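You operate a simulated robot arm through the tools that you are given. There is no shell and no other tool. Be economical: measure what you need, move in short steps, check, and stop when the job is done.

You are at the controls of a simulated robot arm. One attempt, no reset.

Task
Make room on the top of the bookcase for the key. At the end: the green tin (marked "SOAP") is on the chest top; the green bands tin is on the specs case; the stone weight stands where the green bands tin stood; the key stands where the green tin stood; whatever was shut is shut again. Leave all else as you found it, and nothing knocked over.
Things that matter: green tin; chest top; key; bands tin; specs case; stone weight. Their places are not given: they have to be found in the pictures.

Only the result counts: the job must be done as asked and must still hold three seconds after the hand-in. Knocking over, shifting, dropping, spilling or breaking anything else fails it.

Robot
A 7-joint arm with a two-finger parallel gripper, fixed in place. Base frame: the origin is at the foot of the arm, x ahead of it, y to its left, z up; the work surface is at about z = 900. Units: mm, degrees, N and s.
With the tool pointing down near the work surface it reaches from about 300 to 680 mm from the base axis. Its first joint turns from -66.0 to 66.0 degrees. Payload 1.57 kg.
Tool frame: the origin (TCP) lies between the finger pads and is the grasp point; the fingertips stand 30 mm ahead of it; z points along the fingers, y is the line along which they close. The gripper opens to 110 mm. The fingers are 24 mm wide and 12 mm thick; the gripper's body (48 by 112 mm) begins 78 mm behind the TCP.
Orientation is that of the tool frame in the base frame, as a unit quaternion [w, x, y, z]. With the fingers straight down and closing along the base's y, the tool's x points along the base's -x, its y along +y and its z along -z.

Tools
- The arm moves only by the tool drive_tool. Its argument "commands" is a list of rows, each a list of 7 numbers: the opening in per cent of the stroke, from 0 (shut) to 100 (fully open), then the shift along the base's x, y, z in units of 30 mm (1.0 is 30 mm), then the turn, a rotation vector about the base's x, y, z in units of 6 degrees (1.0 is 6 degrees). In form: [[gripper, x, y, z, wx, wy, wz], ...]. A call has 1 to 20 rows; each row shifts and turns the commanded pose from where the row before left it. A call with a number of a shift or a turn outside -1 to 1 is refused whole. Each row takes 0.2 s and may step no farther than 50 mm and 8.6 degrees from the row before; otherwise, or with a gripper value out of range, the whole call is refused. A pose out of reach is approached as far as the arm can. The call stops where the force on the tool passes 40 N (or 10 N more than at its start, if that is more) or the arm is blocked; 0.2 s more then pass. Each finger travels about 108 mm/s and halts on what it meets, pressing with about 24 N; the grip force reading is that of the motor and also rises with nothing between the fingers. The clock runs only during rows and for 0.2 s after the last one: add rows that do not move to give the fingers time. It gives the time, the measured TCP pose, the force on the tool (base axes), the opening and the grip force at its end, in the units of the frame above (readings bear some noise).
- Cameras (640 x 400 px; columns grow to the right, rows downward): "scene" is fixed at [163.9, -389.1, 1416.7]; the picture's right is [0.81, -0.59, 0.00], its down [-0.32, -0.43, -0.84] and it looks along [0.50, 0.68, -0.54] (base axes); focal length 214 px, centre (320, 200). "wrist" rides on the gripper at [-36, 0, -80] in the tool frame; the picture's right is [0.00, -1.00, 0.00], its down [0.97, 0.00, -0.24] and it looks along [0.24, 0.00, 0.97] (tool axes); focal length 218 px, centre (320, 200).
- grab_frame(camera): a new picture of that camera. The clock stands still meanwhile.
- locate(camera, pixels): for up to 12 pixels [column, row] of the newest picture of that camera ("zoom" is the newest enlarged one), the place [x, y, z] in the base frame of the surface seen there, good to about 2 mm, but the place of the scene camera against the robot may be out by one fixed shift of up to 12 mm in any direction. The clock stands still meanwhile.
- inspect(camera, box): a new picture of the part [left, top, right, bottom] of that camera's present view, enlarged. The clock stands still meanwhile.
- close_job(): hands the job in; it is judged then, once.

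Work in short steps. Measure before you move; look again where a grasp or a placing could have gone wrong, and mend it. You have 80 turns and 38 pictures in all, those below and enlarged ones among them. Open the gripper and draw the arm clear of the work before you hand the job in, unless the task says otherwise; then end with one line.

The tools are called after "Request:" as a command line: name --pt "numbers of a row" for each row, then --argument value for the rest, lists and objects as JSON in quotes. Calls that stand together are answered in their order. drive_tool: Moves the arm, as the interface text tells. Its arguments: {"type":"object","properties":{"commands":{"type":"array","items":{"type":"array","items":{"type":"number"}}}},"required":["commands"]} The other tools are called the same way: grab_frame (camera) takes a picture; locate (camera, pixels) gives the place of the surface under pixels of a picture; inspect (camera, box) takes an enlarged picture of a part of a camera's view; close_job () hands the job in.

At the start:

```text
clock: 0.0
ee_pos: [313.2, -180.7, 1313.2]
orientation: [-0.001, 0.0, 1.0, 0.0]
wrist_force: [-0.1, 0.0, 0.0]
grip_width: 109.8
gripper_force: 0.1
```

scene: 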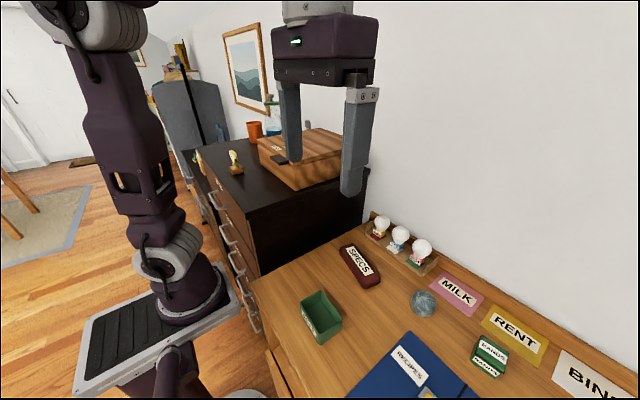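
wrist: 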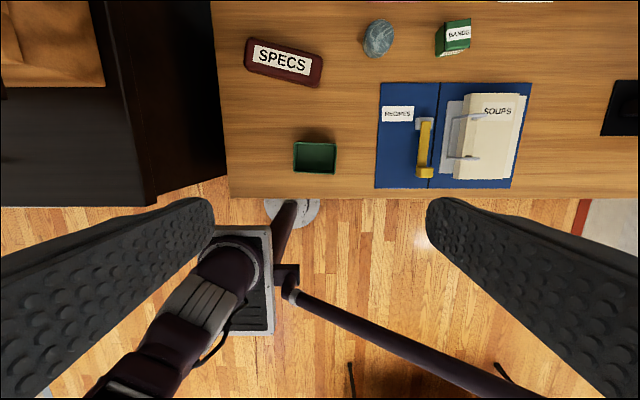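

The wrist view shows SPECS at (282,60), the stone at (379,38), the BANDS tin at (453,37) and a green tin at (314,157). I'll enlarge the views to identify things, including the key.

Request:
inspect --camera "wrist" --box '[210, 0, 540, 206]'

Request:
inspect --camera "scene" --box '[160, 90, 400, 240]'

Request:
inspect --camera "scene" --box '[240, 200, 560, 400]'

```text
1.94 times, centred on (375, 103) of wrist
```

zoom: 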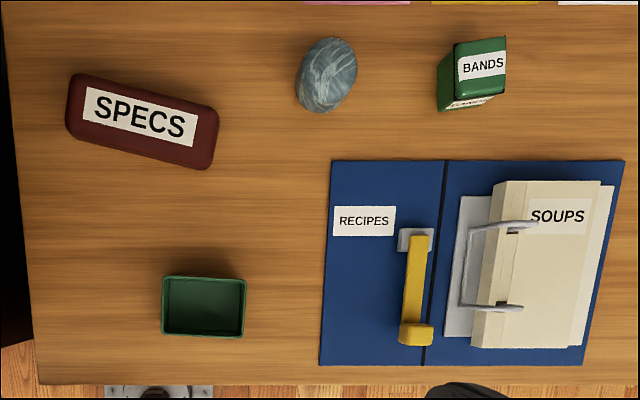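

```text
2.67 times, centred on (280, 165) of scene
```

zoom: 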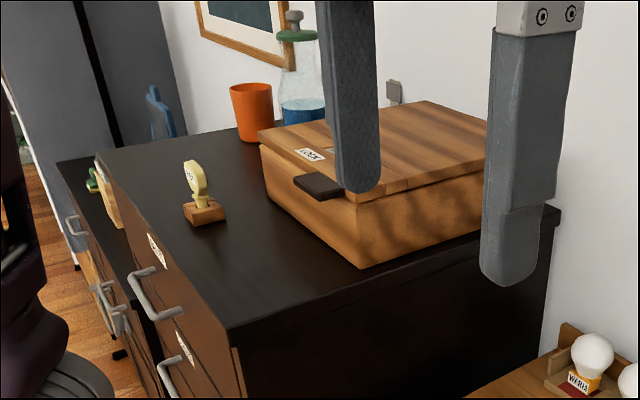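

```text
2.00 times, centred on (400, 300) of scene
```

zoom: 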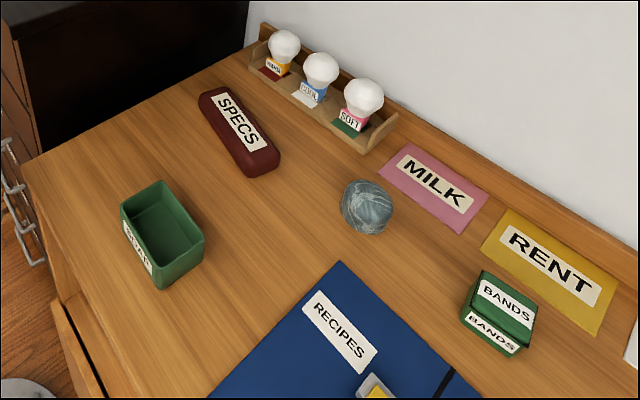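

I zoom on the item standing on the chest around (236,160), the wooden box's label (276,148), and the yellow thing in the binder.

Request:
inspect --camera "scene" --box '[216, 130, 296, 180]'

Request:
inspect --camera "wrist" --box '[390, 90, 550, 190]'

```text
8.00 times, centred on (256, 155) of scene
```

zoom: 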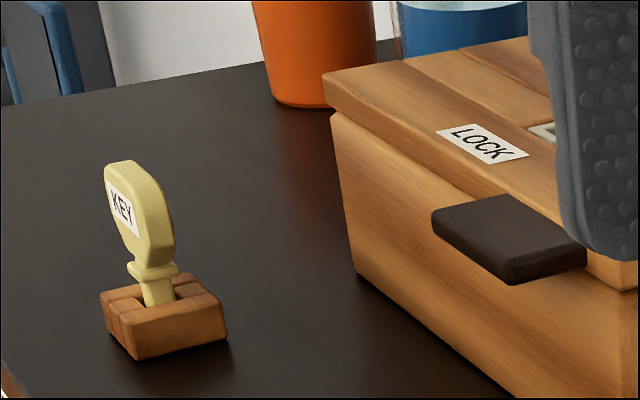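

```text
4.00 times, centred on (470, 140) of wrist
```

zoom: 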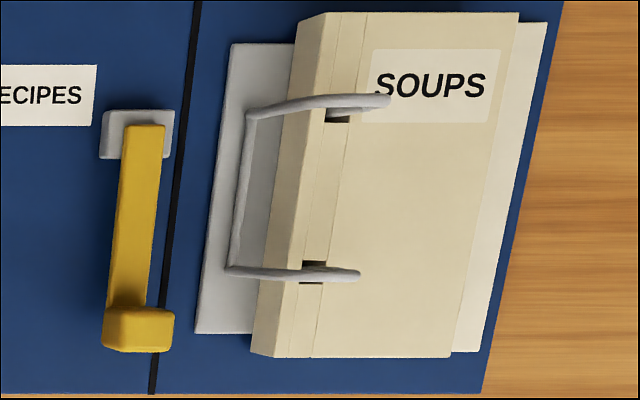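

The key stands in a small wooden block on the dark chest; the tin marked SOAP is the open green tin. I measure objects from the wrist and scene views.

Request:
locate --camera "wrist" --pixels '[[295, 143], [335, 144], [333, 173], [294, 171], [314, 158], [250, 45], [318, 84], [282, 62], [379, 38], [440, 45], [469, 22], [453, 40]]'

Request:
locate --camera "scene" --pixels '[[232, 152], [237, 164], [230, 170], [236, 174], [244, 168], [250, 195], [215, 165], [300, 295], [362, 250], [347, 247], [424, 300], [490, 350]]'

Request:
locate --camera "wrist" --pixels '[[230, 185], [350, 100], [265, 43], [245, 65], [312, 85], [450, 22], [470, 48], [436, 55], [379, 55], [365, 40], [394, 40], [140, 180]]'

```text
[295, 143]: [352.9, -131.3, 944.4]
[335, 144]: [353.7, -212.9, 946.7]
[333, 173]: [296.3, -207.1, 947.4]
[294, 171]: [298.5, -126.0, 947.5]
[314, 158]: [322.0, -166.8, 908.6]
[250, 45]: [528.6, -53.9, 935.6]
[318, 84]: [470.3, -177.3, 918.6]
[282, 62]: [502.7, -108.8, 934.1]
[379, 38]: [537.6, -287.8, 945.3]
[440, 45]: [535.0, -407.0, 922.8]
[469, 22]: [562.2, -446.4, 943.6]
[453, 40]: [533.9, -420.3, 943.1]
```

```text
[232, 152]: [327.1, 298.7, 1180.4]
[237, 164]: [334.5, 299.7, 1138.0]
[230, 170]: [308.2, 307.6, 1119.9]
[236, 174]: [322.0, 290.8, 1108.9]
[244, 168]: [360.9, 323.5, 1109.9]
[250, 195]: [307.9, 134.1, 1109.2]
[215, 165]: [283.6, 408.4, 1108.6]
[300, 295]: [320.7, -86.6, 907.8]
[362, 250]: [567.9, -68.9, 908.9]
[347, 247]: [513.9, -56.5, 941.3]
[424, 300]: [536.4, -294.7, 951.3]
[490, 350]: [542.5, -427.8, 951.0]
```

```text
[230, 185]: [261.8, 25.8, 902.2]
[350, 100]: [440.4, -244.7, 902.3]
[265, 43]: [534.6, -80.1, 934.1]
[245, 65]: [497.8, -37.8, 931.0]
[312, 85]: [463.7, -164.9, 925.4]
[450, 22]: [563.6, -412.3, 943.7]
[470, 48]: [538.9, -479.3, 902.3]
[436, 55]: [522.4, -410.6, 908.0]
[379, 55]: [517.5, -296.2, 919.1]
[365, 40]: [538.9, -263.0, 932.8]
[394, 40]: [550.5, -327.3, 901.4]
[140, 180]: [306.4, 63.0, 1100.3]
```

Table is z≈902 and chest top ≈1101 (the scene camera reads ~7 mm high). I move high over the chest to look at it from the wrist.

Request:
drive_tool --pt "100 0 0 1 0 0 0" --pt "100 0 0.5 1 0 0 0" --pt "100 0 1 0 0 0 0" --pt "100 0 1 0 0 0 0" --pt "100 0 1 0 0 0 0" --pt "100 0 1 0 0 0 0" --pt "100 0 1 0 0 0 0" --pt "100 0 1 0 0 0 0" --pt "100 0 1 0 0 0 0" --pt "100 0 1 0 0 0 0" --pt "100 0 1 0 0 0 0" --pt "100 0 1 0 0 0 0" --pt "100 0 1 0 0 0 0" --pt "100 0 1 0 0 0 0"

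Request:
grab_frame --camera "wrist"

```text
clock: 3.0
ee_pos: [311.8, 197.0, 1343.3]
orientation: [0.001, 0.002, 1.0, 0.001]
wrist_force: [-0.6, 0.8, -0.3]
grip_width: 110.2
gripper_force: 0.0
out of reach, approached as far as the arm can: row 2
```

```text
30 pictures are left
```

wrist: 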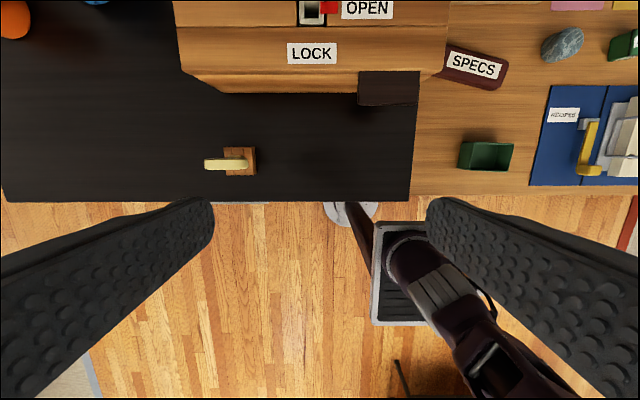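

I can see the chest: key block around (240,161), box front edge at row ~90. Measuring these.

Request:
locate --camera "wrist" --pixels '[[207, 164], [240, 164], [254, 151], [254, 174], [250, 163], [228, 150], [230, 175], [10, 199], [408, 198], [418, 80], [300, 92], [370, 98]]'

Request:
inspect --camera "wrist" --box '[160, 110, 320, 210]'

```text
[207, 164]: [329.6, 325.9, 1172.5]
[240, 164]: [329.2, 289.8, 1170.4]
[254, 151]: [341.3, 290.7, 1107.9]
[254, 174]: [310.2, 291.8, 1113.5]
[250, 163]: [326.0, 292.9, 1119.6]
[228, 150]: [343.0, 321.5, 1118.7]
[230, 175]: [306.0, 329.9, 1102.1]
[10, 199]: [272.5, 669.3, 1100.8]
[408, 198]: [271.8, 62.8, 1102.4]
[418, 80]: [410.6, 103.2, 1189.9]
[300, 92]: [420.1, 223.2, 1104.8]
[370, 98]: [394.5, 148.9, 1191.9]
```

```text
4.00 times, centred on (240, 160) of wrist
```

zoom: 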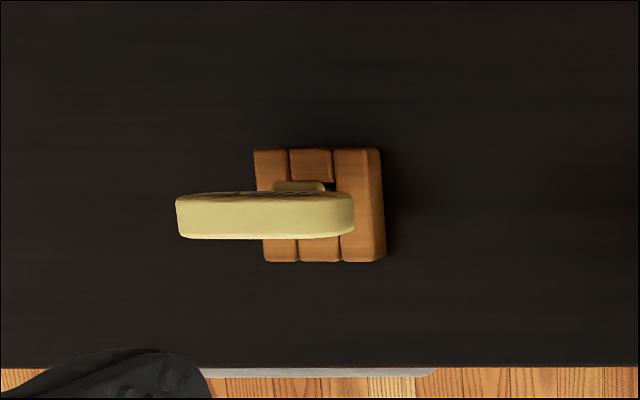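

Chest edges: x≥272, y≥63; the key's about (327,308), bow top 1172, block 1102–1119. Free spot for the tin at about (325,165). Now I go above the green tin for a close look.

Request:
drive_tool --pt "100 0 -1 0 0 0 0" --pt "100 0 -1 0 0 0 0" --pt "100 0 -1 0 0 0 0" --pt "100 0 -1 0 0 0 0" --pt "100 0 -1 0 0 0 0" --pt "100 0 -1 0 0 0 0" --pt "100 0 -1 0 0 0 0" --pt "100 0 -1 0 0 0 0" --pt "100 0 -1 -1 0 0 0" --pt "100 0 -1 -1 0 0 0" --pt "100 0 -1 -1 0 0 0" --pt "100 0 -1 -1 0 0 0" --pt "100 0.4 -0.2 -1 0 0 0" --pt "100 0 0 -1 0 0 0" --pt "100 0 0 -1 0 0 0"

Request:
grab_frame --camera "wrist"

```text
clock: 6.2
ee_pos: [323.8, -169.9, 1135.6]
orientation: [-0.001, 0.0, 1.0, -0.001]
wrist_force: [0.6, 0.1, -0.1]
grip_width: 110.0
gripper_force: 0.1
```

```text
28 pictures are left
```

wrist: 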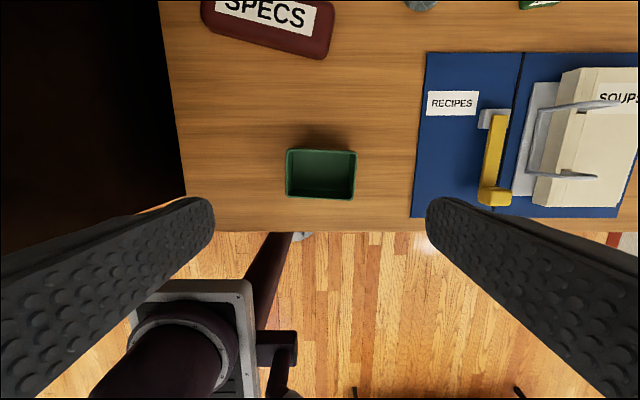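

The tin's rim spans roughly (286–357, 149–199). I measure the rim points.

Request:
locate --camera "wrist" --pixels '[[287, 152], [286, 193], [356, 155], [353, 197], [288, 173], [355, 175], [321, 151], [320, 197], [320, 180]]'

Request:
inspect --camera "wrist" --box '[272, 134, 368, 214]'

```text
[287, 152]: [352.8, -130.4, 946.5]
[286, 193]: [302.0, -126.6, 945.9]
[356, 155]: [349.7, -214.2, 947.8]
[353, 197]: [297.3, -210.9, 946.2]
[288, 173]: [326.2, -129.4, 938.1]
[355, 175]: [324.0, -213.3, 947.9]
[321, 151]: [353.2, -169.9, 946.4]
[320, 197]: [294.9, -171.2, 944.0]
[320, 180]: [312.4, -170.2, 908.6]
```

```text
5.00 times, centred on (320, 174) of wrist
```

zoom: 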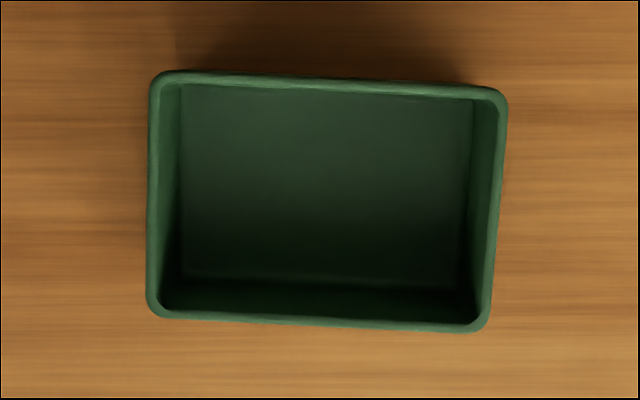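

Tin centre ≈ (325.3,-170.5), yaw ≈ -3°. I descend to TCP z≈940 and close.

Request:
drive_tool --pt "100 0.05 -0.02 -1 0 0 -0.5" --pt "100 0 0 -1 0 0 0" --pt "100 0 0 -1 0 0 0" --pt "100 0 0 -1 0 0 0" --pt "100 0 0 -1 0 0 0" --pt "100 0 0 -1 0 0 0" --pt "100 0 0 -0.5 0 0 0" --pt "100 0 0 0 0 0 0" --pt "60 0 0 0 0 0 0" --pt "60 0 0 0 0 0 0" --pt "60 0 0 0 0 0 0"

```text
clock: 8.6
ee_pos: [325.3, -169.6, 940.5]
orientation: [0.0, 0.027, 1.0, 0.0]
wrist_force: [-0.1, -0.5, -0.4]
grip_width: 87.7
gripper_force: 23.8
```

Gripped at 87.7 mm. I lift it and check.

Request:
drive_tool --pt "40 0 0 0.3 0 0 0" --pt "40 0 0 0.7 0 0 0" --pt "40 0 0 1 0 0 0" --pt "40 0 0 1 0 0 0" --pt "40 0 0 1 0 0 0" --pt "40 0 0 1 0 0 0" --pt "40 0 0 1 0 0 0" --pt "40 0 0 1 0 0 0" --pt "40 0 0 1 0 0 0" --pt "40 0 0 1 0 0 0" --pt "40 0 0 0.7 0 0 0"

Request:
grab_frame --camera "wrist"

```text
clock: 11.0
ee_pos: [323.3, -167.7, 1233.8]
orientation: [0.0, 0.027, 1.0, 0.0]
wrist_force: [1.1, -0.5, -1.2]
grip_width: 87.3
gripper_force: 24.4
```

```text
26 pictures are left
```

wrist: 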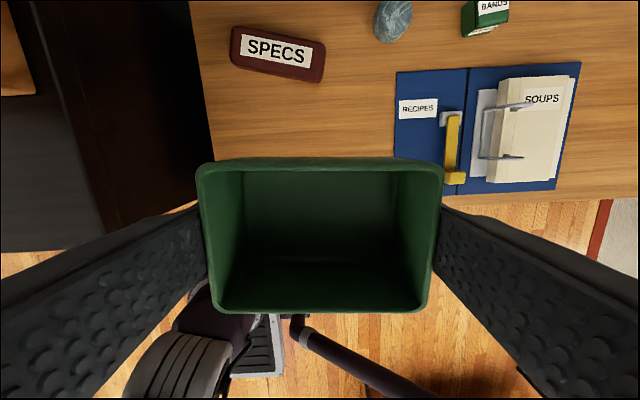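

Tin held squarely. I carry it at this height to (324,165) and lower to about 4 mm above the chest.

Request:
drive_tool --pt "40 0 0.5 0 0 0 0.5" --pt "40 0 1 0 0 0 0" --pt "40 0 1 0 0 0 0" --pt "40 0 1 0 0 0 0" --pt "40 0 1 0 0 0 0" --pt "40 0 1 0 0 0 0" --pt "40 0 1 0 0 0 0" --pt "40 0 1 0 0 0 0" --pt "40 0 1 0 0 0 0" --pt "40 0 1 0 0 0 0" --pt "40 0 1 0 0 0 0" --pt "40 0 0.6 0 0 0 0" --pt "40 0 0 -1 0 0 0" --pt "40 0 0 -1 0 0 0" --pt "40 0 0 -0.8 0 0 0" --pt "40 0 0 0 0 0 0"

```text
clock: 14.4
ee_pos: [321.5, 163.1, 1145.6]
orientation: [0.0, 0.0, 1.0, 0.0]
wrist_force: [-0.8, -0.7, -1.5]
grip_width: 87.6
gripper_force: 24.1
```

Now I ease down to contact, watching the force.

Request:
drive_tool --pt "40 0 0 -0.1 0 0 0" --pt "40 0 0 -0.07 0 0 0" --pt "40 0 0 0 0 0 0"

```text
clock: 15.2
ee_pos: [322.1, 163.2, 1140.9]
orientation: [0.0, 0.0, 1.0, -0.001]
wrist_force: [0.2, -0.1, -0.3]
grip_width: 87.5
gripper_force: 23.5
```

Request:
drive_tool --pt "40 0 0 -0.05 0 0 0" --pt "40 0 0 0 0 0 0"

```text
clock: 15.8
ee_pos: [322.9, 164.3, 1141.7]
orientation: [0.0, 0.0, 1.0, 0.0]
wrist_force: [0.6, -0.6, -0.7]
grip_width: 87.8
gripper_force: 23.6
```

Readings are noisy (no clear contact yet); I go down a touch more.

Request:
drive_tool --pt "40 0 0 -0.05 0 0 0" --pt "40 0 0 -0.03 0 0 0" --pt "40 0 0 0 0 0 0"

```text
clock: 16.6
ee_pos: [324.1, 164.3, 1139.2]
orientation: [0.0, -0.001, 1.0, 0.0]
wrist_force: [-5.2, -5.4, 17.1]
grip_width: 87.9
gripper_force: 23.9
```

Contact (17 N up). I release and raise.

Request:
drive_tool --pt "90 0 0 0.05 0 0 0" --pt "100 0 0 0 0 0 0" --pt "100 0 0 0 0 0 0" --pt "100 0 0 0.5 0 0 0" --pt "100 0 0 1 0 0 0" --pt "100 0 0 1 0 0 0" --pt "100 0 0 1 0 0 0" --pt "100 0 0 1 0 0 0"

Request:
grab_frame --camera "wrist"

```text
clock: 18.4
ee_pos: [326.7, 166.3, 1274.7]
orientation: [0.0, 0.001, 1.0, 0.0]
wrist_force: [-0.9, -0.4, -0.2]
grip_width: 110.2
gripper_force: 0.1
```

```text
25 pictures are left
```

wrist: 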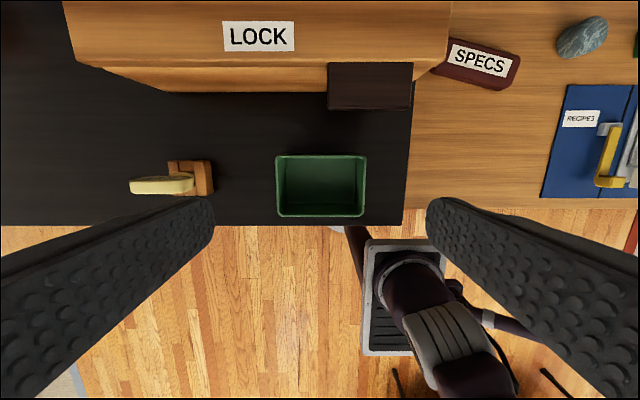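

Tin stands well on the chest. Now over the key for a close measurement.

Request:
drive_tool --pt "100 0 1 0 0 0 0" --pt "100 0 1 0 0 0 0" --pt "100 0 1 0 0 0 0" --pt "100 0 1 0 0 0 0" --pt "100 0 0.7 0 0 0 0" --pt "100 0 0 0 0 0 0"

Request:
inspect --camera "wrist" --box '[256, 150, 384, 230]'

```text
clock: 19.8
ee_pos: [324.4, 305.8, 1273.4]
orientation: [0.0, 0.0, 1.0, 0.0]
wrist_force: [1.0, -0.2, -0.1]
grip_width: 110.0
gripper_force: 0.0
```

```text
5.00 times, centred on (320, 190) of wrist
```

zoom: 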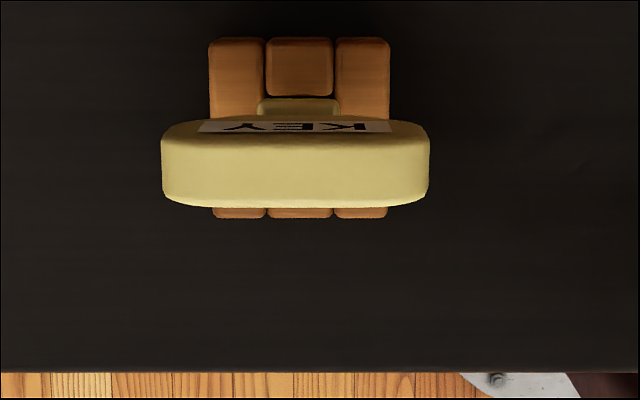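

Request:
locate --camera "zoom" --pixels '[[170, 160], [422, 165], [296, 145], [296, 198], [215, 45], [384, 45], [296, 105], [215, 213], [384, 213], [300, 127], [265, 103], [335, 103]]'

```text
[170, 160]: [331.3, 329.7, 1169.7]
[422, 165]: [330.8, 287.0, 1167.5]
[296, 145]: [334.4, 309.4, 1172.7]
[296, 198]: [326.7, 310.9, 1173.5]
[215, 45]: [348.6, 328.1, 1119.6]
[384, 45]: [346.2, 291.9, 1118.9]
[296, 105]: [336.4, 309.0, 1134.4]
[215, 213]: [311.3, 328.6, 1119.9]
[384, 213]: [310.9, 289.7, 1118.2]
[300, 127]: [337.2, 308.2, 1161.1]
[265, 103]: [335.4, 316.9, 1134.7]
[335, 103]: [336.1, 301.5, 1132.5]
```

Key bow centre (330,309), 43 mm wide in y, top 1173; block top 1119. I descend to TCP z≈1156 and grip the bow along y, then try lifting 15 mm.

Request:
drive_tool --pt "100 0.19 0.1 -0.5 0 0 0" --pt "100 0 0 -1 0 0 0" --pt "100 0 0 -1 0 0 0" --pt "100 0 0 -1 0 0 0" --pt "80 0 0 -0.4 0 0 0" --pt "60 0 0 0 0 0 0" --pt "20 0 0 0 0 0 0" --pt "20 0 0 0 0 0 0" --pt "20 0 0 0 0 0 0"

```text
clock: 21.8
ee_pos: [331.4, 307.8, 1157.1]
orientation: [0.001, 0.0, 1.0, 0.0]
wrist_force: [0.4, -0.1, -0.1]
grip_width: 47.2
gripper_force: 23.3
```

Request:
drive_tool --pt "20 0 0 0.15 0 0 0" --pt "20 0 0 0.2 0 0 0" --pt "20 0 0 0.3 0 0 0" --pt "20 0 0 0.35 0 0 0" --pt "20 0 0 0 0 0 0"

Request:
inspect --camera "scene" --box '[190, 120, 290, 190]'

```text
clock: 23.0
ee_pos: [330.7, 307.4, 1188.8]
orientation: [-0.001, 0.0, 1.0, 0.001]
wrist_force: [-0.4, 0.4, 0.3]
grip_width: 47.3
gripper_force: 24.1
```

```text
5.71 times, centred on (240, 155) of scene
```

zoom: 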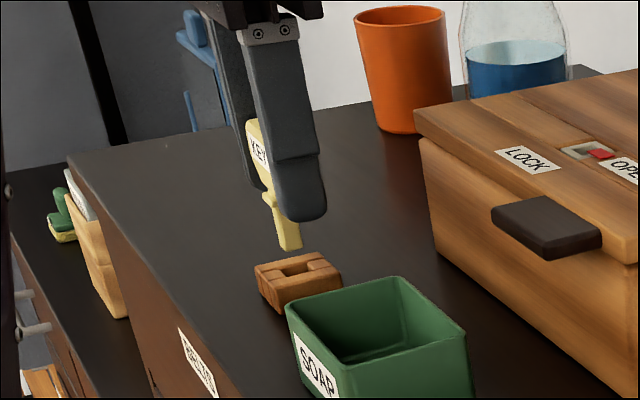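

The key pulls free of its block, so the block stays. I carry the key toward the tin's old place (325,-170), keeping high, passing over the tin.

Request:
drive_tool --pt "20 0 0 1 0 0 0" --pt "20 0 0 1 0 0 0" --pt "20 0 -0.5 0 0 0 0" --pt "20 0 -1 0 0 0 0" --pt "20 0 -1 0 0 0 0" --pt "20 0 -1 0 0 0 0" --pt "20 0 -1 0 0 0 0" --pt "20 0 -1 0 0 0 0" --pt "20 0 -1 0 0 0 0" --pt "20 0 -1 0 0 0 0" --pt "20 0 -1 0 0 0 0" --pt "20 0 -1 0 0 0 0" --pt "20 0 -1 0 0 0 0" --pt "20 0 -1 0 0 0 0" --pt "20 0 -1 0 0 0 0" --pt "20 0 -1 0 0 0 0" --pt "20 0 -1 0 0 0 0" --pt "20 0 -1 0 0 0 0" --pt "20 -0.17 -0.45 0 0 0 0" --pt "20 0 0 0 0 0 0"

```text
clock: 27.2
ee_pos: [324.7, -171.9, 1248.3]
orientation: [0.0, 0.0, 1.0, 0.001]
wrist_force: [0.0, -0.1, 0.1]
grip_width: 47.2
gripper_force: 23.6
```

Now down to z≈1000 and look at the key's lower end.

Request:
drive_tool --pt "20 0 0 -1 0 0 0" --pt "20 0 0 -1 0 0 0" --pt "20 0 0 -1 0 0 0" --pt "20 0 0 -1 0 0 0" --pt "20 0 0 -1 0 0 0" --pt "20 0 0 -1 0 0 0" --pt "20 0 0 -1 0 0 0" --pt "20 0 0 -1 0 0 0" --pt "20 0 0 0 0 0 0"

Request:
grab_frame --camera "scene"

```text
clock: 29.2
ee_pos: [323.5, -169.4, 1010.2]
orientation: [0.001, 0.0, 1.0, -0.001]
wrist_force: [-0.2, 0.3, -0.6]
grip_width: 47.4
gripper_force: 24.1
```

```text
22 pictures are left
```

scene: 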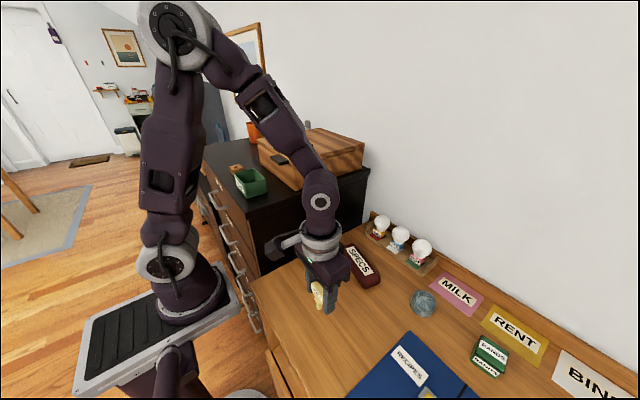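

Request:
inspect --camera "scene" --box '[290, 270, 354, 320]'

```text
8.00 times, centred on (322, 295) of scene
```

zoom: 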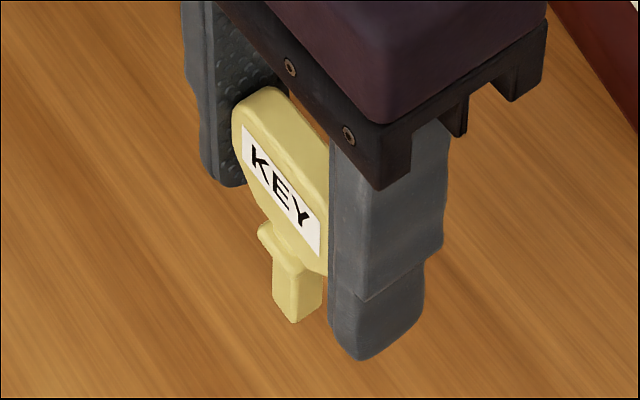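

The shank has a flat end, so the key can stand. I measure the shank end against the fingertip.

Request:
locate --camera "zoom" --pixels '[[278, 305], [292, 318], [285, 290], [316, 298], [355, 355], [300, 205], [280, 100], [262, 228], [272, 270], [296, 280]]'

```text
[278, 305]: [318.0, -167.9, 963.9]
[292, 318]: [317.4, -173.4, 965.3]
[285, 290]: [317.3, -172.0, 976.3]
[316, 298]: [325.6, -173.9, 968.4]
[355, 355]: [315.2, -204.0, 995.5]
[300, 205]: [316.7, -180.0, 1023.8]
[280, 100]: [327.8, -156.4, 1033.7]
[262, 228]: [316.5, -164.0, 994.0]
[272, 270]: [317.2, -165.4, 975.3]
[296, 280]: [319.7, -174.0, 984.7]
```

Shank end is ~53 mm below TCP with a roughly 10×10 mm flat foot. I lower to just above contact, then creep.

Request:
drive_tool --pt "20 0.02 0 -0.8 0 0 0" --pt "20 0 0 -0.6 0 0 0" --pt "20 0 0 -0.2 0 0 0" --pt "20 0 0 0 0 0 0"

```text
clock: 30.2
ee_pos: [326.9, -171.3, 961.6]
orientation: [0.0, 0.0, 1.0, 0.0]
wrist_force: [-0.1, -0.1, -1.2]
grip_width: 47.2
gripper_force: 23.4
```

Request:
drive_tool --pt "20 0 0 -0.06 0 0 0" --pt "20 0 0 -0.06 0 0 0" --pt "20 0 0 0 0 0 0"

```text
clock: 31.0
ee_pos: [326.9, -170.5, 958.1]
orientation: [0.0, 0.0, 1.0, 0.001]
wrist_force: [-0.2, -0.4, -1.1]
grip_width: 47.2
gripper_force: 24.5
```

Request:
drive_tool --pt "20 0 0 -0.04 0 0 0" --pt "20 0 0 0 0 0 0"

Request:
inspect --camera "scene" --box '[284, 280, 348, 330]'

```text
clock: 31.6
ee_pos: [325.6, -170.3, 954.5]
orientation: [0.001, 0.0, 1.0, 0.0]
wrist_force: [0.9, 1.1, 3.7]
grip_width: 47.1
gripper_force: 24.2
```

```text
8.00 times, centred on (316, 305) of scene
```

zoom: 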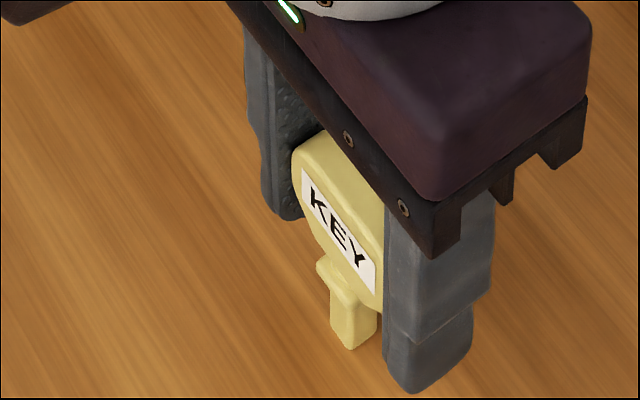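

Contact with about 4 N, key upright. I open gradually.

Request:
drive_tool --pt "42 0 0 0 0 0 0" --pt "43 0 0 0 0 0 0" --pt "44 0 0 0 0 0 0" --pt "46 0 0 0 0 0 0" --pt "50 0 0 0 0 0 0" --pt "60 0 0 0 0 0 0" --pt "80 0 0 0 0 0 0" --pt "100 0 0 0 0 0 0" --pt "100 0 0 0 0 0 0"

Request:
inspect --camera "scene" --box '[284, 280, 348, 330]'

```text
clock: 33.6
ee_pos: [326.6, -170.3, 955.3]
orientation: [0.0, 0.001, 1.0, 0.0]
wrist_force: [-0.3, 0.5, -0.1]
grip_width: 110.0
gripper_force: 0.2
```

```text
8.00 times, centred on (316, 305) of scene
```

zoom: 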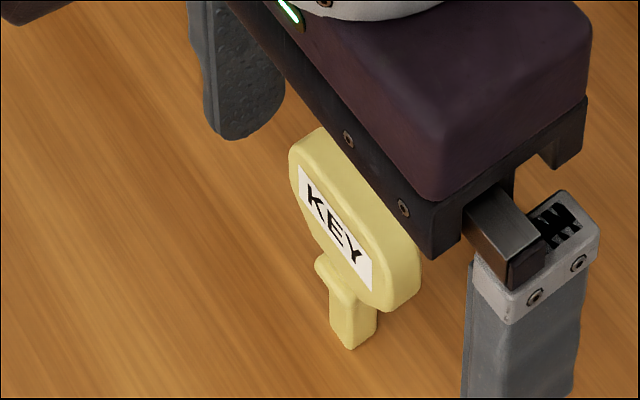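

Key stands by itself. I raise straight up, then go toward the bands tin for a look.

Request:
drive_tool --pt "100 0 0 0.5 0 0 0" --pt "100 0 0 1 0 0 0" --pt "100 0 0 1 0 0 0" --pt "100 0 0 1 0 0 0" --pt "100 0 0 1 0 0 0" --pt "100 0 0 1 0 0 0" --pt "100 0 0 1 0 0 0" --pt "100 0.9 -1 0 0 0 0" --pt "100 0.9 -1 0 0 0 0" --pt "100 0.9 -1 0 0 0 0" --pt "100 0.9 -1 0 0 0 0" --pt "100 0.9 -1 0 0 0 0" --pt "100 0.9 -1 0 0 0 0" --pt "100 0.9 -1 0 0 0 0"

Request:
grab_frame --camera "wrist"

```text
clock: 36.6
ee_pos: [491.4, -355.0, 1147.9]
orientation: [-0.001, 0.0, 1.0, 0.0]
wrist_force: [-0.5, -0.1, -0.7]
grip_width: 110.0
gripper_force: 0.1
out of reach, approached as far as the arm can: row 14
```

```text
18 pictures are left
```

wrist: 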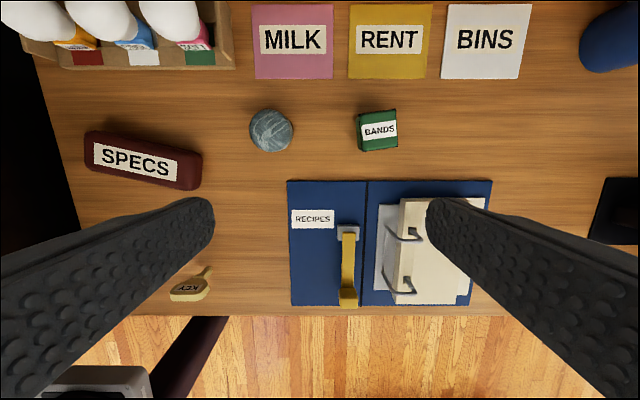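

The key is still upright (leans radially only by perspective). I measure the bands tin, stone, and specs case.

Request:
locate --camera "wrist" --pixels '[[360, 115], [395, 110], [397, 145], [360, 150], [378, 130], [271, 130], [88, 135], [200, 155], [88, 166], [195, 186], [145, 160], [190, 272]]'

Request:
inspect --camera "wrist" --box '[230, 80, 430, 205]'

```text
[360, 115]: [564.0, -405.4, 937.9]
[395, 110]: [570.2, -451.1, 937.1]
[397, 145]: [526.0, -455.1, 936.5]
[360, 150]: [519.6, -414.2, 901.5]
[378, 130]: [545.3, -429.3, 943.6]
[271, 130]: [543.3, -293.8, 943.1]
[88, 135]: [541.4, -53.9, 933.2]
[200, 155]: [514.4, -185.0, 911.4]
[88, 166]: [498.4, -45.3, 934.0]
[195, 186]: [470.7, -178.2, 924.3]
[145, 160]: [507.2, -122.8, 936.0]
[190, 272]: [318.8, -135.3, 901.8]
```

```text
3.20 times, centred on (330, 142) of wrist
```

zoom: 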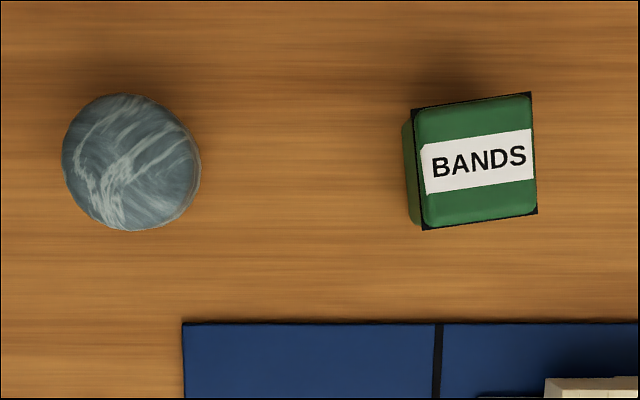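

Bands tin: centre ≈ (546,-430), 46 mm square, top 944, yaw ≈ +8°, r≈695 – at the reach limit. I descend to z≈1010 and turn +8°, then see how far a vertical tool reaches.

Request:
drive_tool --pt "100 0 0 -1 0 0 0.7" --pt "100 0 0 -1 0 0 0.63" --pt "100 0 0 -1 0 0 0" --pt "100 0.3 -0.4 -1 0 0 0" --pt "100 0.5 -0.6 -0.5 0 0 0" --pt "100 0.5 -0.7 0 0 0 0" --pt "100 0.5 -0.7 0 0 0 0" --pt "100 0 0 0 0 0 0"

```text
clock: 38.4
ee_pos: [520.1, -391.2, 1014.0]
orientation: [0.0, -0.069, 0.998, -0.001]
wrist_force: [-0.4, 0.0, -0.1]
grip_width: 109.7
gripper_force: 0.1
out of reach, approached as far as the arm can: row 6, 7
```

Vertical reach stops at r≈651 here. I tilt the tool 15° outward about its own closing axis (pads stay parallel to the tin's sides) and move on over the tin.

Request:
drive_tool --pt "100 0 0 0 0.117 -0.825 0" --pt "100 0 0 0 0.117 -0.825 0" --pt "100 0 0 0 0.117 -0.825 0" --pt "100 0.43 -0.65 0 0 0 0" --pt "100 0.43 -0.65 0 0 0 0" --pt "100 0 0 0 0 0 0"

Request:
grab_frame --camera "wrist"

```text
clock: 39.8
ee_pos: [546.6, -417.2, 1014.0]
orientation: [0.127, -0.088, 0.988, 0.01]
wrist_force: [0.2, -0.4, 0.6]
grip_width: 110.0
gripper_force: 0.0
out of reach, approached as far as the arm can: row 5
```

```text
16 pictures are left
```

wrist: 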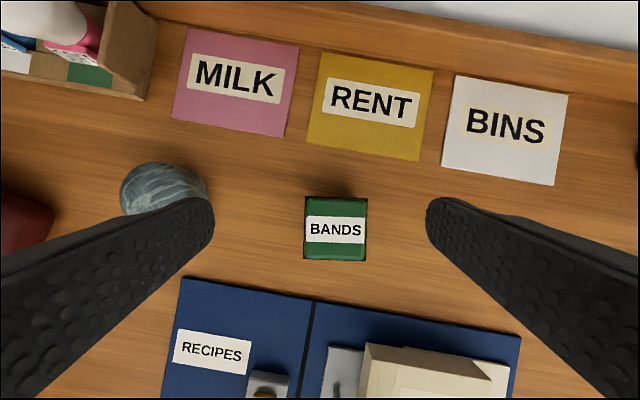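

The tin now appears square to the tool at (335,228). Measuring its corners again from here.

Request:
locate --camera "wrist" --pixels '[[309, 200], [363, 200], [364, 256], [308, 256], [336, 230], [336, 205], [336, 250], [165, 185]]'

```text
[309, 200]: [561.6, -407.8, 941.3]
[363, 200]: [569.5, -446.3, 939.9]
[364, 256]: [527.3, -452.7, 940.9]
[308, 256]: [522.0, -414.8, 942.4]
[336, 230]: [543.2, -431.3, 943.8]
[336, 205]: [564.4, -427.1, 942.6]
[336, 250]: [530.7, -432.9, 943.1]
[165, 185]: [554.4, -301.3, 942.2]
```

Tin centre (545,-430.5), yaw ≈9.5°, matching the tool. I go down while shifting the last 13 mm in y.

Request:
drive_tool --pt "100 0 -0.1 -0.6 0 0 0" --pt "100 0 -0.34 -0.3 0 0 0" --pt "100 0 0 -0.5 0 0 0" --pt "100 0 0 -0.5 0 0 0" --pt "100 0 0 0 0 0 0"

```text
clock: 41.0
ee_pos: [544.1, -441.7, 957.5]
orientation: [0.13, -0.069, 0.989, 0.008]
wrist_force: [0.6, -1.1, 0.4]
grip_width: 110.2
gripper_force: 0.2
out of reach, approached as far as the arm can: row 2
```

The held-back command took effect (y −441.7), so I shift back +11 mm, add 1.2° yaw, lower to z≈938.

Request:
drive_tool --pt "100 0.03 0.38 0 0 0 0.2" --pt "100 0 0 -0.35 0 0 0" --pt "100 0 0 -0.3 0 0 0" --pt "100 0 0 0 0 0 0"

```text
clock: 42.0
ee_pos: [546.1, -431.1, 938.5]
orientation: [0.13, -0.08, 0.988, 0.01]
wrist_force: [0.3, 0.0, 0.2]
grip_width: 110.0
gripper_force: 0.1
```

Positioned at (546,-431,938.5). Closing on the tin.

Request:
drive_tool --pt "80 0 0 0 0 0 0" --pt "60 0 0 0 0 0 0" --pt "20 0 0 0 0 0 0" --pt "20 0 0 0 0 0 0" --pt "20 0 0 0 0 0 0"

Request:
drive_tool --pt "20 0 0 0.2 0 0 0" --pt "20 0 0 0.5 0 0 0" --pt "20 0 0 0.8 0 0 0" --pt "20 0 0 0 0 0 0"

Request:
grab_frame --camera "wrist"

```text
clock: 43.2
ee_pos: [545.8, -432.6, 939.7]
orientation: [0.13, -0.08, 0.988, 0.01]
wrist_force: [0.0, 1.0, 1.6]
grip_width: 45.6
gripper_force: 24.1
```

```text
clock: 44.2
ee_pos: [545.1, -432.7, 985.8]
orientation: [0.13, -0.079, 0.988, 0.01]
wrist_force: [0.4, 0.0, -0.9]
grip_width: 45.4
gripper_force: 23.7
```

```text
15 pictures are left
```

wrist: 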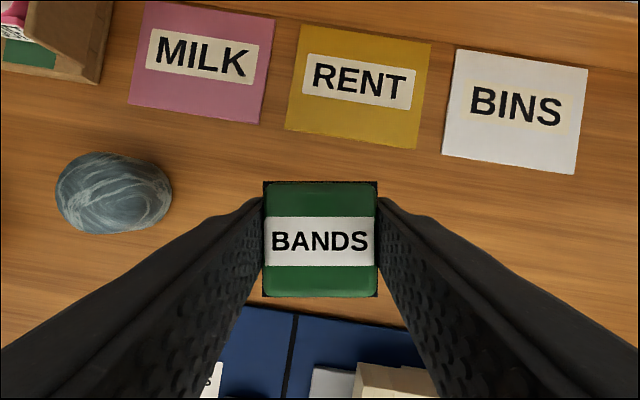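

Held well. Lift to ~1040 and carry to above the specs case at (506,-115), turning to its yaw (~-12°).

Request:
drive_tool --pt "20 0 0 1 0 0 0" --pt "20 -0.3 0.5 0.8 0 0 0" --pt "20 -0.3 1 0 0 0 -0.45" --pt "20 -0.3 1 0 0 0 -0.45" --pt "20 -0.3 1 0 0 0 -0.45" --pt "20 -0.1 1 0 0 0 -0.45" --pt "20 0 1 0 0 0 -0.45" --pt "20 0 1 0 0 0 -0.45" --pt "20 0 1 0 0 0 -0.45" --pt "20 0 1 0 0 0 -0.4" --pt "20 0 1 0 0 0 0" --pt "20 0 0.6 0 0 0 0" --pt "20 0 0 0 0 0 0"

Request:
grab_frame --camera "wrist"

```text
clock: 47.0
ee_pos: [505.7, -127.6, 1038.6]
orientation: [0.13, 0.105, 0.986, -0.014]
wrist_force: [-0.5, -0.1, -0.6]
grip_width: 45.7
gripper_force: 24.0
out of reach, approached as far as the arm can: row 1
```

```text
14 pictures are left
```

wrist: 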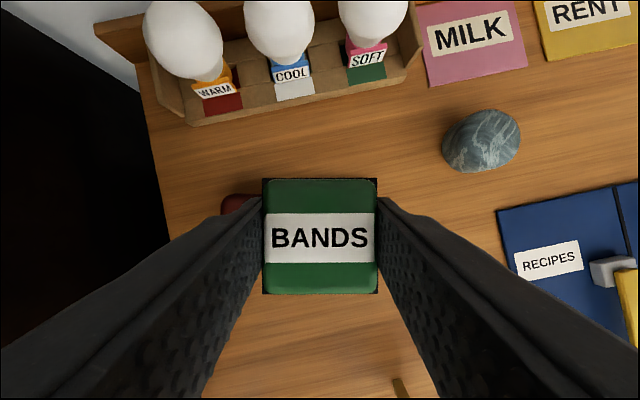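

Specs is hidden beneath the tin; I shift y +12 mm, lower to z≈985 and check from the scene camera.

Request:
drive_tool --pt "20 0 0.42 -0.6 0 0 0" --pt "20 0 0 -0.8 0 0 0" --pt "20 0 0 -0.4 0 0 0" --pt "20 0 0 0 0 0 0"

Request:
inspect --camera "scene" --box '[310, 210, 438, 290]'

```text
clock: 48.0
ee_pos: [505.3, -118.4, 983.1]
orientation: [0.13, 0.105, 0.986, -0.014]
wrist_force: [-0.8, -0.1, -1.5]
grip_width: 45.5
gripper_force: 24.1
```

```text
5.00 times, centred on (374, 250) of scene
```

zoom: 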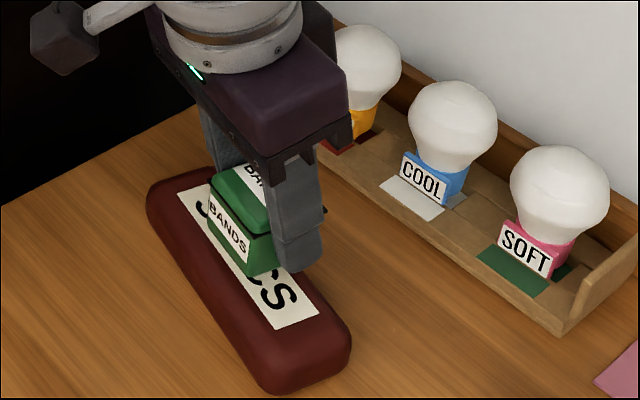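

Tin is centred and aligned over the case. I lower in small steps to contact.

Request:
drive_tool --pt "20 0 0 -0.2 0 0 0" --pt "20 0 0 -0.06 0 0 0" --pt "20 0 0 0 0 0 0"

Request:
drive_tool --pt "20 0 0 -0.05 0 0 0" --pt "20 0 0 0 0 0 0"

```text
clock: 48.8
ee_pos: [507.0, -115.3, 976.8]
orientation: [0.13, 0.104, 0.986, -0.014]
wrist_force: [1.0, 0.5, -0.3]
grip_width: 45.1
gripper_force: 23.6
```

```text
clock: 49.4
ee_pos: [505.4, -115.1, 974.9]
orientation: [0.13, 0.104, 0.986, -0.014]
wrist_force: [0.4, 0.5, -0.8]
grip_width: 45.3
gripper_force: 24.4
```

Request:
drive_tool --pt "20 0 0 -0.05 0 0 0" --pt "20 0 0 0 0 0 0"

```text
clock: 50.0
ee_pos: [505.8, -115.5, 973.4]
orientation: [0.13, 0.104, 0.986, -0.014]
wrist_force: [-0.4, -0.2, -0.7]
grip_width: 45.3
gripper_force: 24.0
```

Request:
drive_tool --pt "20 0 0 -0.05 0 0 0" --pt "20 0 0 0 0 0 0"

```text
clock: 50.6
ee_pos: [506.9, -114.8, 972.2]
orientation: [0.131, 0.104, 0.986, -0.014]
wrist_force: [-3.5, 2.5, 17.0]
grip_width: 45.6
gripper_force: 24.0
```

Contact. I ease back slightly, open gradually and rise.

Request:
drive_tool --pt "20 0 0 0.02 0 0 0" --pt "41 0 0 0 0 0 0" --pt "43 0 0 0 0 0 0" --pt "46 0 0 0 0 0 0" --pt "60 0 0 0 0 0 0" --pt "80 0 0 0 0 0 0" --pt "80 0 0 0 0 0 0" --pt "80 0 0 0.5 0 0 0" --pt "80 0 0 1 0 0 0" --pt "80 0 0 1 0 0 0" --pt "100 0 0 0 0 0 0"

Request:
inspect --camera "scene" --box '[294, 220, 454, 320]'

```text
clock: 53.0
ee_pos: [505.3, -115.5, 1048.8]
orientation: [0.13, 0.104, 0.986, -0.014]
wrist_force: [0.1, 0.4, 0.1]
grip_width: 109.9
gripper_force: 0.1
```

```text
4.00 times, centred on (374, 270) of scene
```

zoom: 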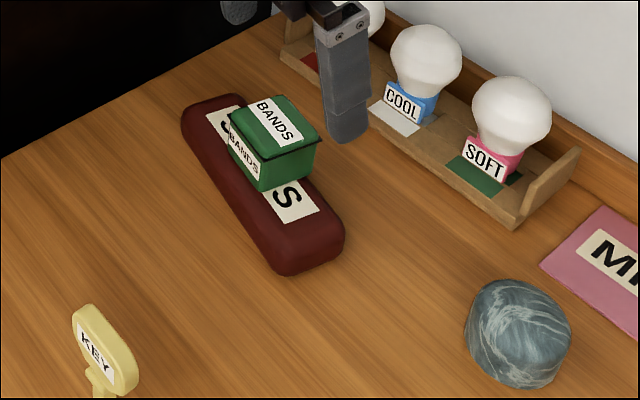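

Bands tin sits well on the case. Now to the stone at ≈(540,-294): move above at z≈1048, turning back to yaw +8°.

Request:
drive_tool --pt "100 0 -0.8 0 0 0 0" --pt "100 0 -1 0 0 0 0.7" --pt "100 0.2 -1 0 0 0 0.7" --pt "100 0.3 -1 0 0 0 0.7" --pt "100 0.3 -1 0 0 0 0.7" --pt "100 0.3 -1 0 0 0 0.6" --pt "100 0 -0.1 0 0 0 0" --pt "100 0 0 0 0 0 0"

Request:
inspect --camera "wrist" --box '[220, 150, 420, 275]'

```text
clock: 54.8
ee_pos: [536.9, -292.9, 1046.0]
orientation: [0.13, -0.072, 0.989, 0.009]
wrist_force: [0.0, 0.1, 0.0]
grip_width: 110.1
gripper_force: 0.1
```

```text
3.20 times, centred on (320, 212) of wrist
```

zoom: 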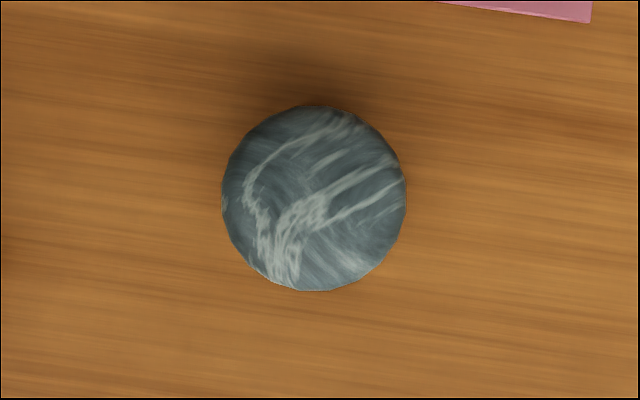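

Request:
locate --camera "zoom" --pixels '[[228, 200], [400, 200], [313, 112], [313, 285], [313, 195], [265, 160], [360, 240], [330, 215]]'

```text
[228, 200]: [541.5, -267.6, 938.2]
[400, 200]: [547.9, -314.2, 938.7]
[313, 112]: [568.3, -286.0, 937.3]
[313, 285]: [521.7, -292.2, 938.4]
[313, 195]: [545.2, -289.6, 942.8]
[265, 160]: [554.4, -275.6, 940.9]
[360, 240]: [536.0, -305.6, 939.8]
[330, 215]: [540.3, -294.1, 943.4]
```

The stone is a round weight, ~49 mm across, centre ≈ (544.7,-290.6), height ~43. I descend to z≈938 and grip.

Request:
drive_tool --pt "100 0.26 0.08 -0.6 0 0 0" --pt "100 0 0 -1 0 0 0" --pt "100 0 0 -1 0 0 0" --pt "100 0 0 -0.7 0 0 0" --pt "100 0 0 -0.3 0 0 0" --pt "100 0 0 0 0 0 0"

Request:
drive_tool --pt "80 0 0 0 0 0 0" --pt "60 0 0 0 0 0 0" --pt "20 0 0 0 0 0 0" --pt "20 0 0 0 0 0 0" --pt "20 0 0 0 0 0 0"

Request:
drive_tool --pt "10 0 0 0.2 0 0 0" --pt "10 0 0 0.5 0 0 0" --pt "10 0 0 0.3 0 0 0" --pt "10 0 0 0 0 0 0"

Request:
grab_frame --camera "wrist"

```text
clock: 56.2
ee_pos: [546.9, -289.5, 938.8]
orientation: [0.13, -0.071, 0.989, 0.01]
wrist_force: [0.6, 0.6, 0.6]
grip_width: 110.0
gripper_force: 0.0
```

```text
clock: 57.4
ee_pos: [545.8, -289.8, 938.5]
orientation: [0.131, -0.072, 0.989, 0.009]
wrist_force: [0.0, -1.2, 1.3]
grip_width: 52.5
gripper_force: 24.1
```

```text
clock: 58.4
ee_pos: [544.2, -288.8, 968.2]
orientation: [0.13, -0.071, 0.989, 0.009]
wrist_force: [0.0, 0.5, -1.8]
grip_width: 52.5
gripper_force: 23.6
```

```text
10 pictures are left
```

wrist: 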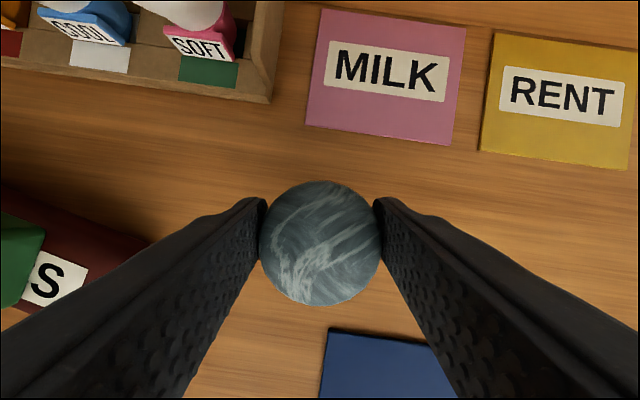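

Held. I carry it at z≈968 to (545,-430.5).

Request:
drive_tool --pt "10 0 -0.7 0 0 0 0" --pt "10 0 -1 0 0 0 0" --pt "10 0 -1 0 0 0 0" --pt "10 0 -1 0 0 0 0" --pt "10 0 -1 0 0 0 0" --pt "10 0 0 0 0 0 0" --pt "10 0 0 -0.5 0 0 0" --pt "10 0 0 0 0 0 0"

```text
clock: 60.2
ee_pos: [545.1, -430.7, 952.7]
orientation: [0.13, -0.071, 0.989, 0.009]
wrist_force: [0.4, -0.1, -2.1]
grip_width: 52.5
gripper_force: 24.0
```

Request:
drive_tool --pt "10 0 0 -0.35 0 0 0" --pt "10 0 0 -0.05 0 0 0" --pt "10 0 0 0 0 0 0"

Request:
drive_tool --pt "10 0 0 -0.05 0 0 0" --pt "10 0 0 0 0 0 0"

```text
clock: 61.0
ee_pos: [546.1, -431.1, 942.4]
orientation: [0.13, -0.072, 0.989, 0.009]
wrist_force: [0.1, -0.2, -2.2]
grip_width: 52.3
gripper_force: 24.3
```

```text
clock: 61.6
ee_pos: [546.8, -431.1, 940.0]
orientation: [0.13, -0.071, 0.989, 0.009]
wrist_force: [-0.7, 0.4, -2.3]
grip_width: 52.6
gripper_force: 23.7
```

Request:
drive_tool --pt "10 0 0 -0.04 0 0 0" --pt "10 0 0 0 0 0 0"

```text
clock: 62.2
ee_pos: [546.5, -432.5, 939.7]
orientation: [0.13, -0.072, 0.989, 0.01]
wrist_force: [-0.5, -0.1, -2.3]
grip_width: 52.5
gripper_force: 24.4
```

Request:
drive_tool --pt "10 0 0 -0.04 0 0 0" --pt "10 0 0 0 0 0 0"

```text
clock: 62.8
ee_pos: [547.0, -431.5, 939.5]
orientation: [0.13, -0.072, 0.989, 0.009]
wrist_force: [1.3, 2.0, 2.0]
grip_width: 52.4
gripper_force: 23.7
```

Contact (−2.3 → +2 N). I open gradually and lift away.

Request:
drive_tool --pt "47 0 0 0 0 0 0" --pt "49 0 0 0 0 0 0" --pt "52 0 0 0 0 0 0" --pt "65 0 0 0 0 0 0" --pt "85 0 0 0 0 0 0" --pt "90 0 0 0 0 0 0" --pt "90 0 0 0.5 0 0 0" --pt "90 0 0 1 0 0 0" --pt "90 -0.5 0.5 1 0 0 0" --pt "90 -1 0.5 1 0 0 0" --pt "90 -1 0.5 1 0 0 0" --pt "90 -1 0.2 1 0 0 0" --pt "90 -1 0.2 1 0 0 0" --pt "90 -1 0 0.5 0 0 0" --pt "90 0 0 0 0 0 0"

Request:
grab_frame --camera "wrist"

Request:
grab_frame --camera "scene"

```text
clock: 66.0
ee_pos: [379.0, -374.2, 1150.3]
orientation: [0.131, -0.072, 0.989, 0.009]
wrist_force: [0.8, 0.4, 0.5]
grip_width: 99.1
gripper_force: 0.1
```

```text
9 pictures are left
```

wrist: 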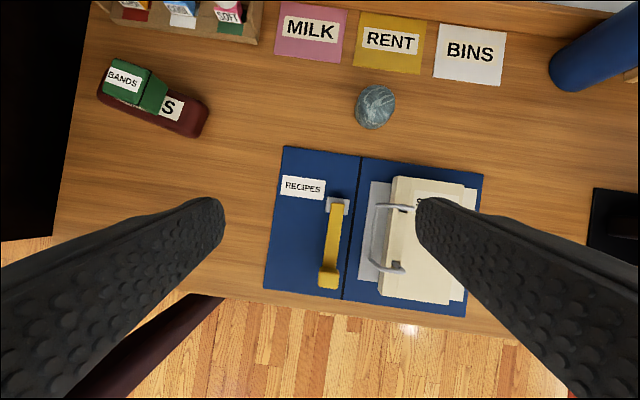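

```text
8 pictures are left
```

scene: 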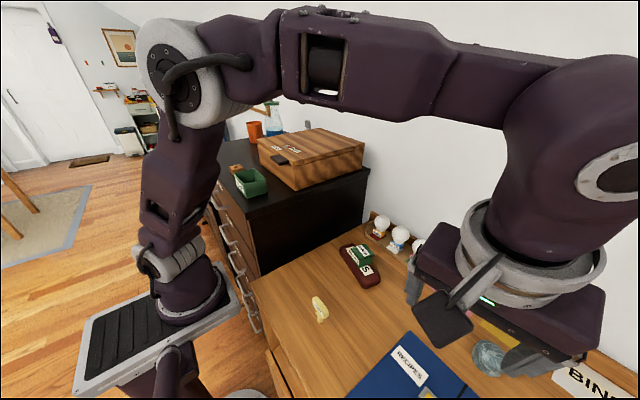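

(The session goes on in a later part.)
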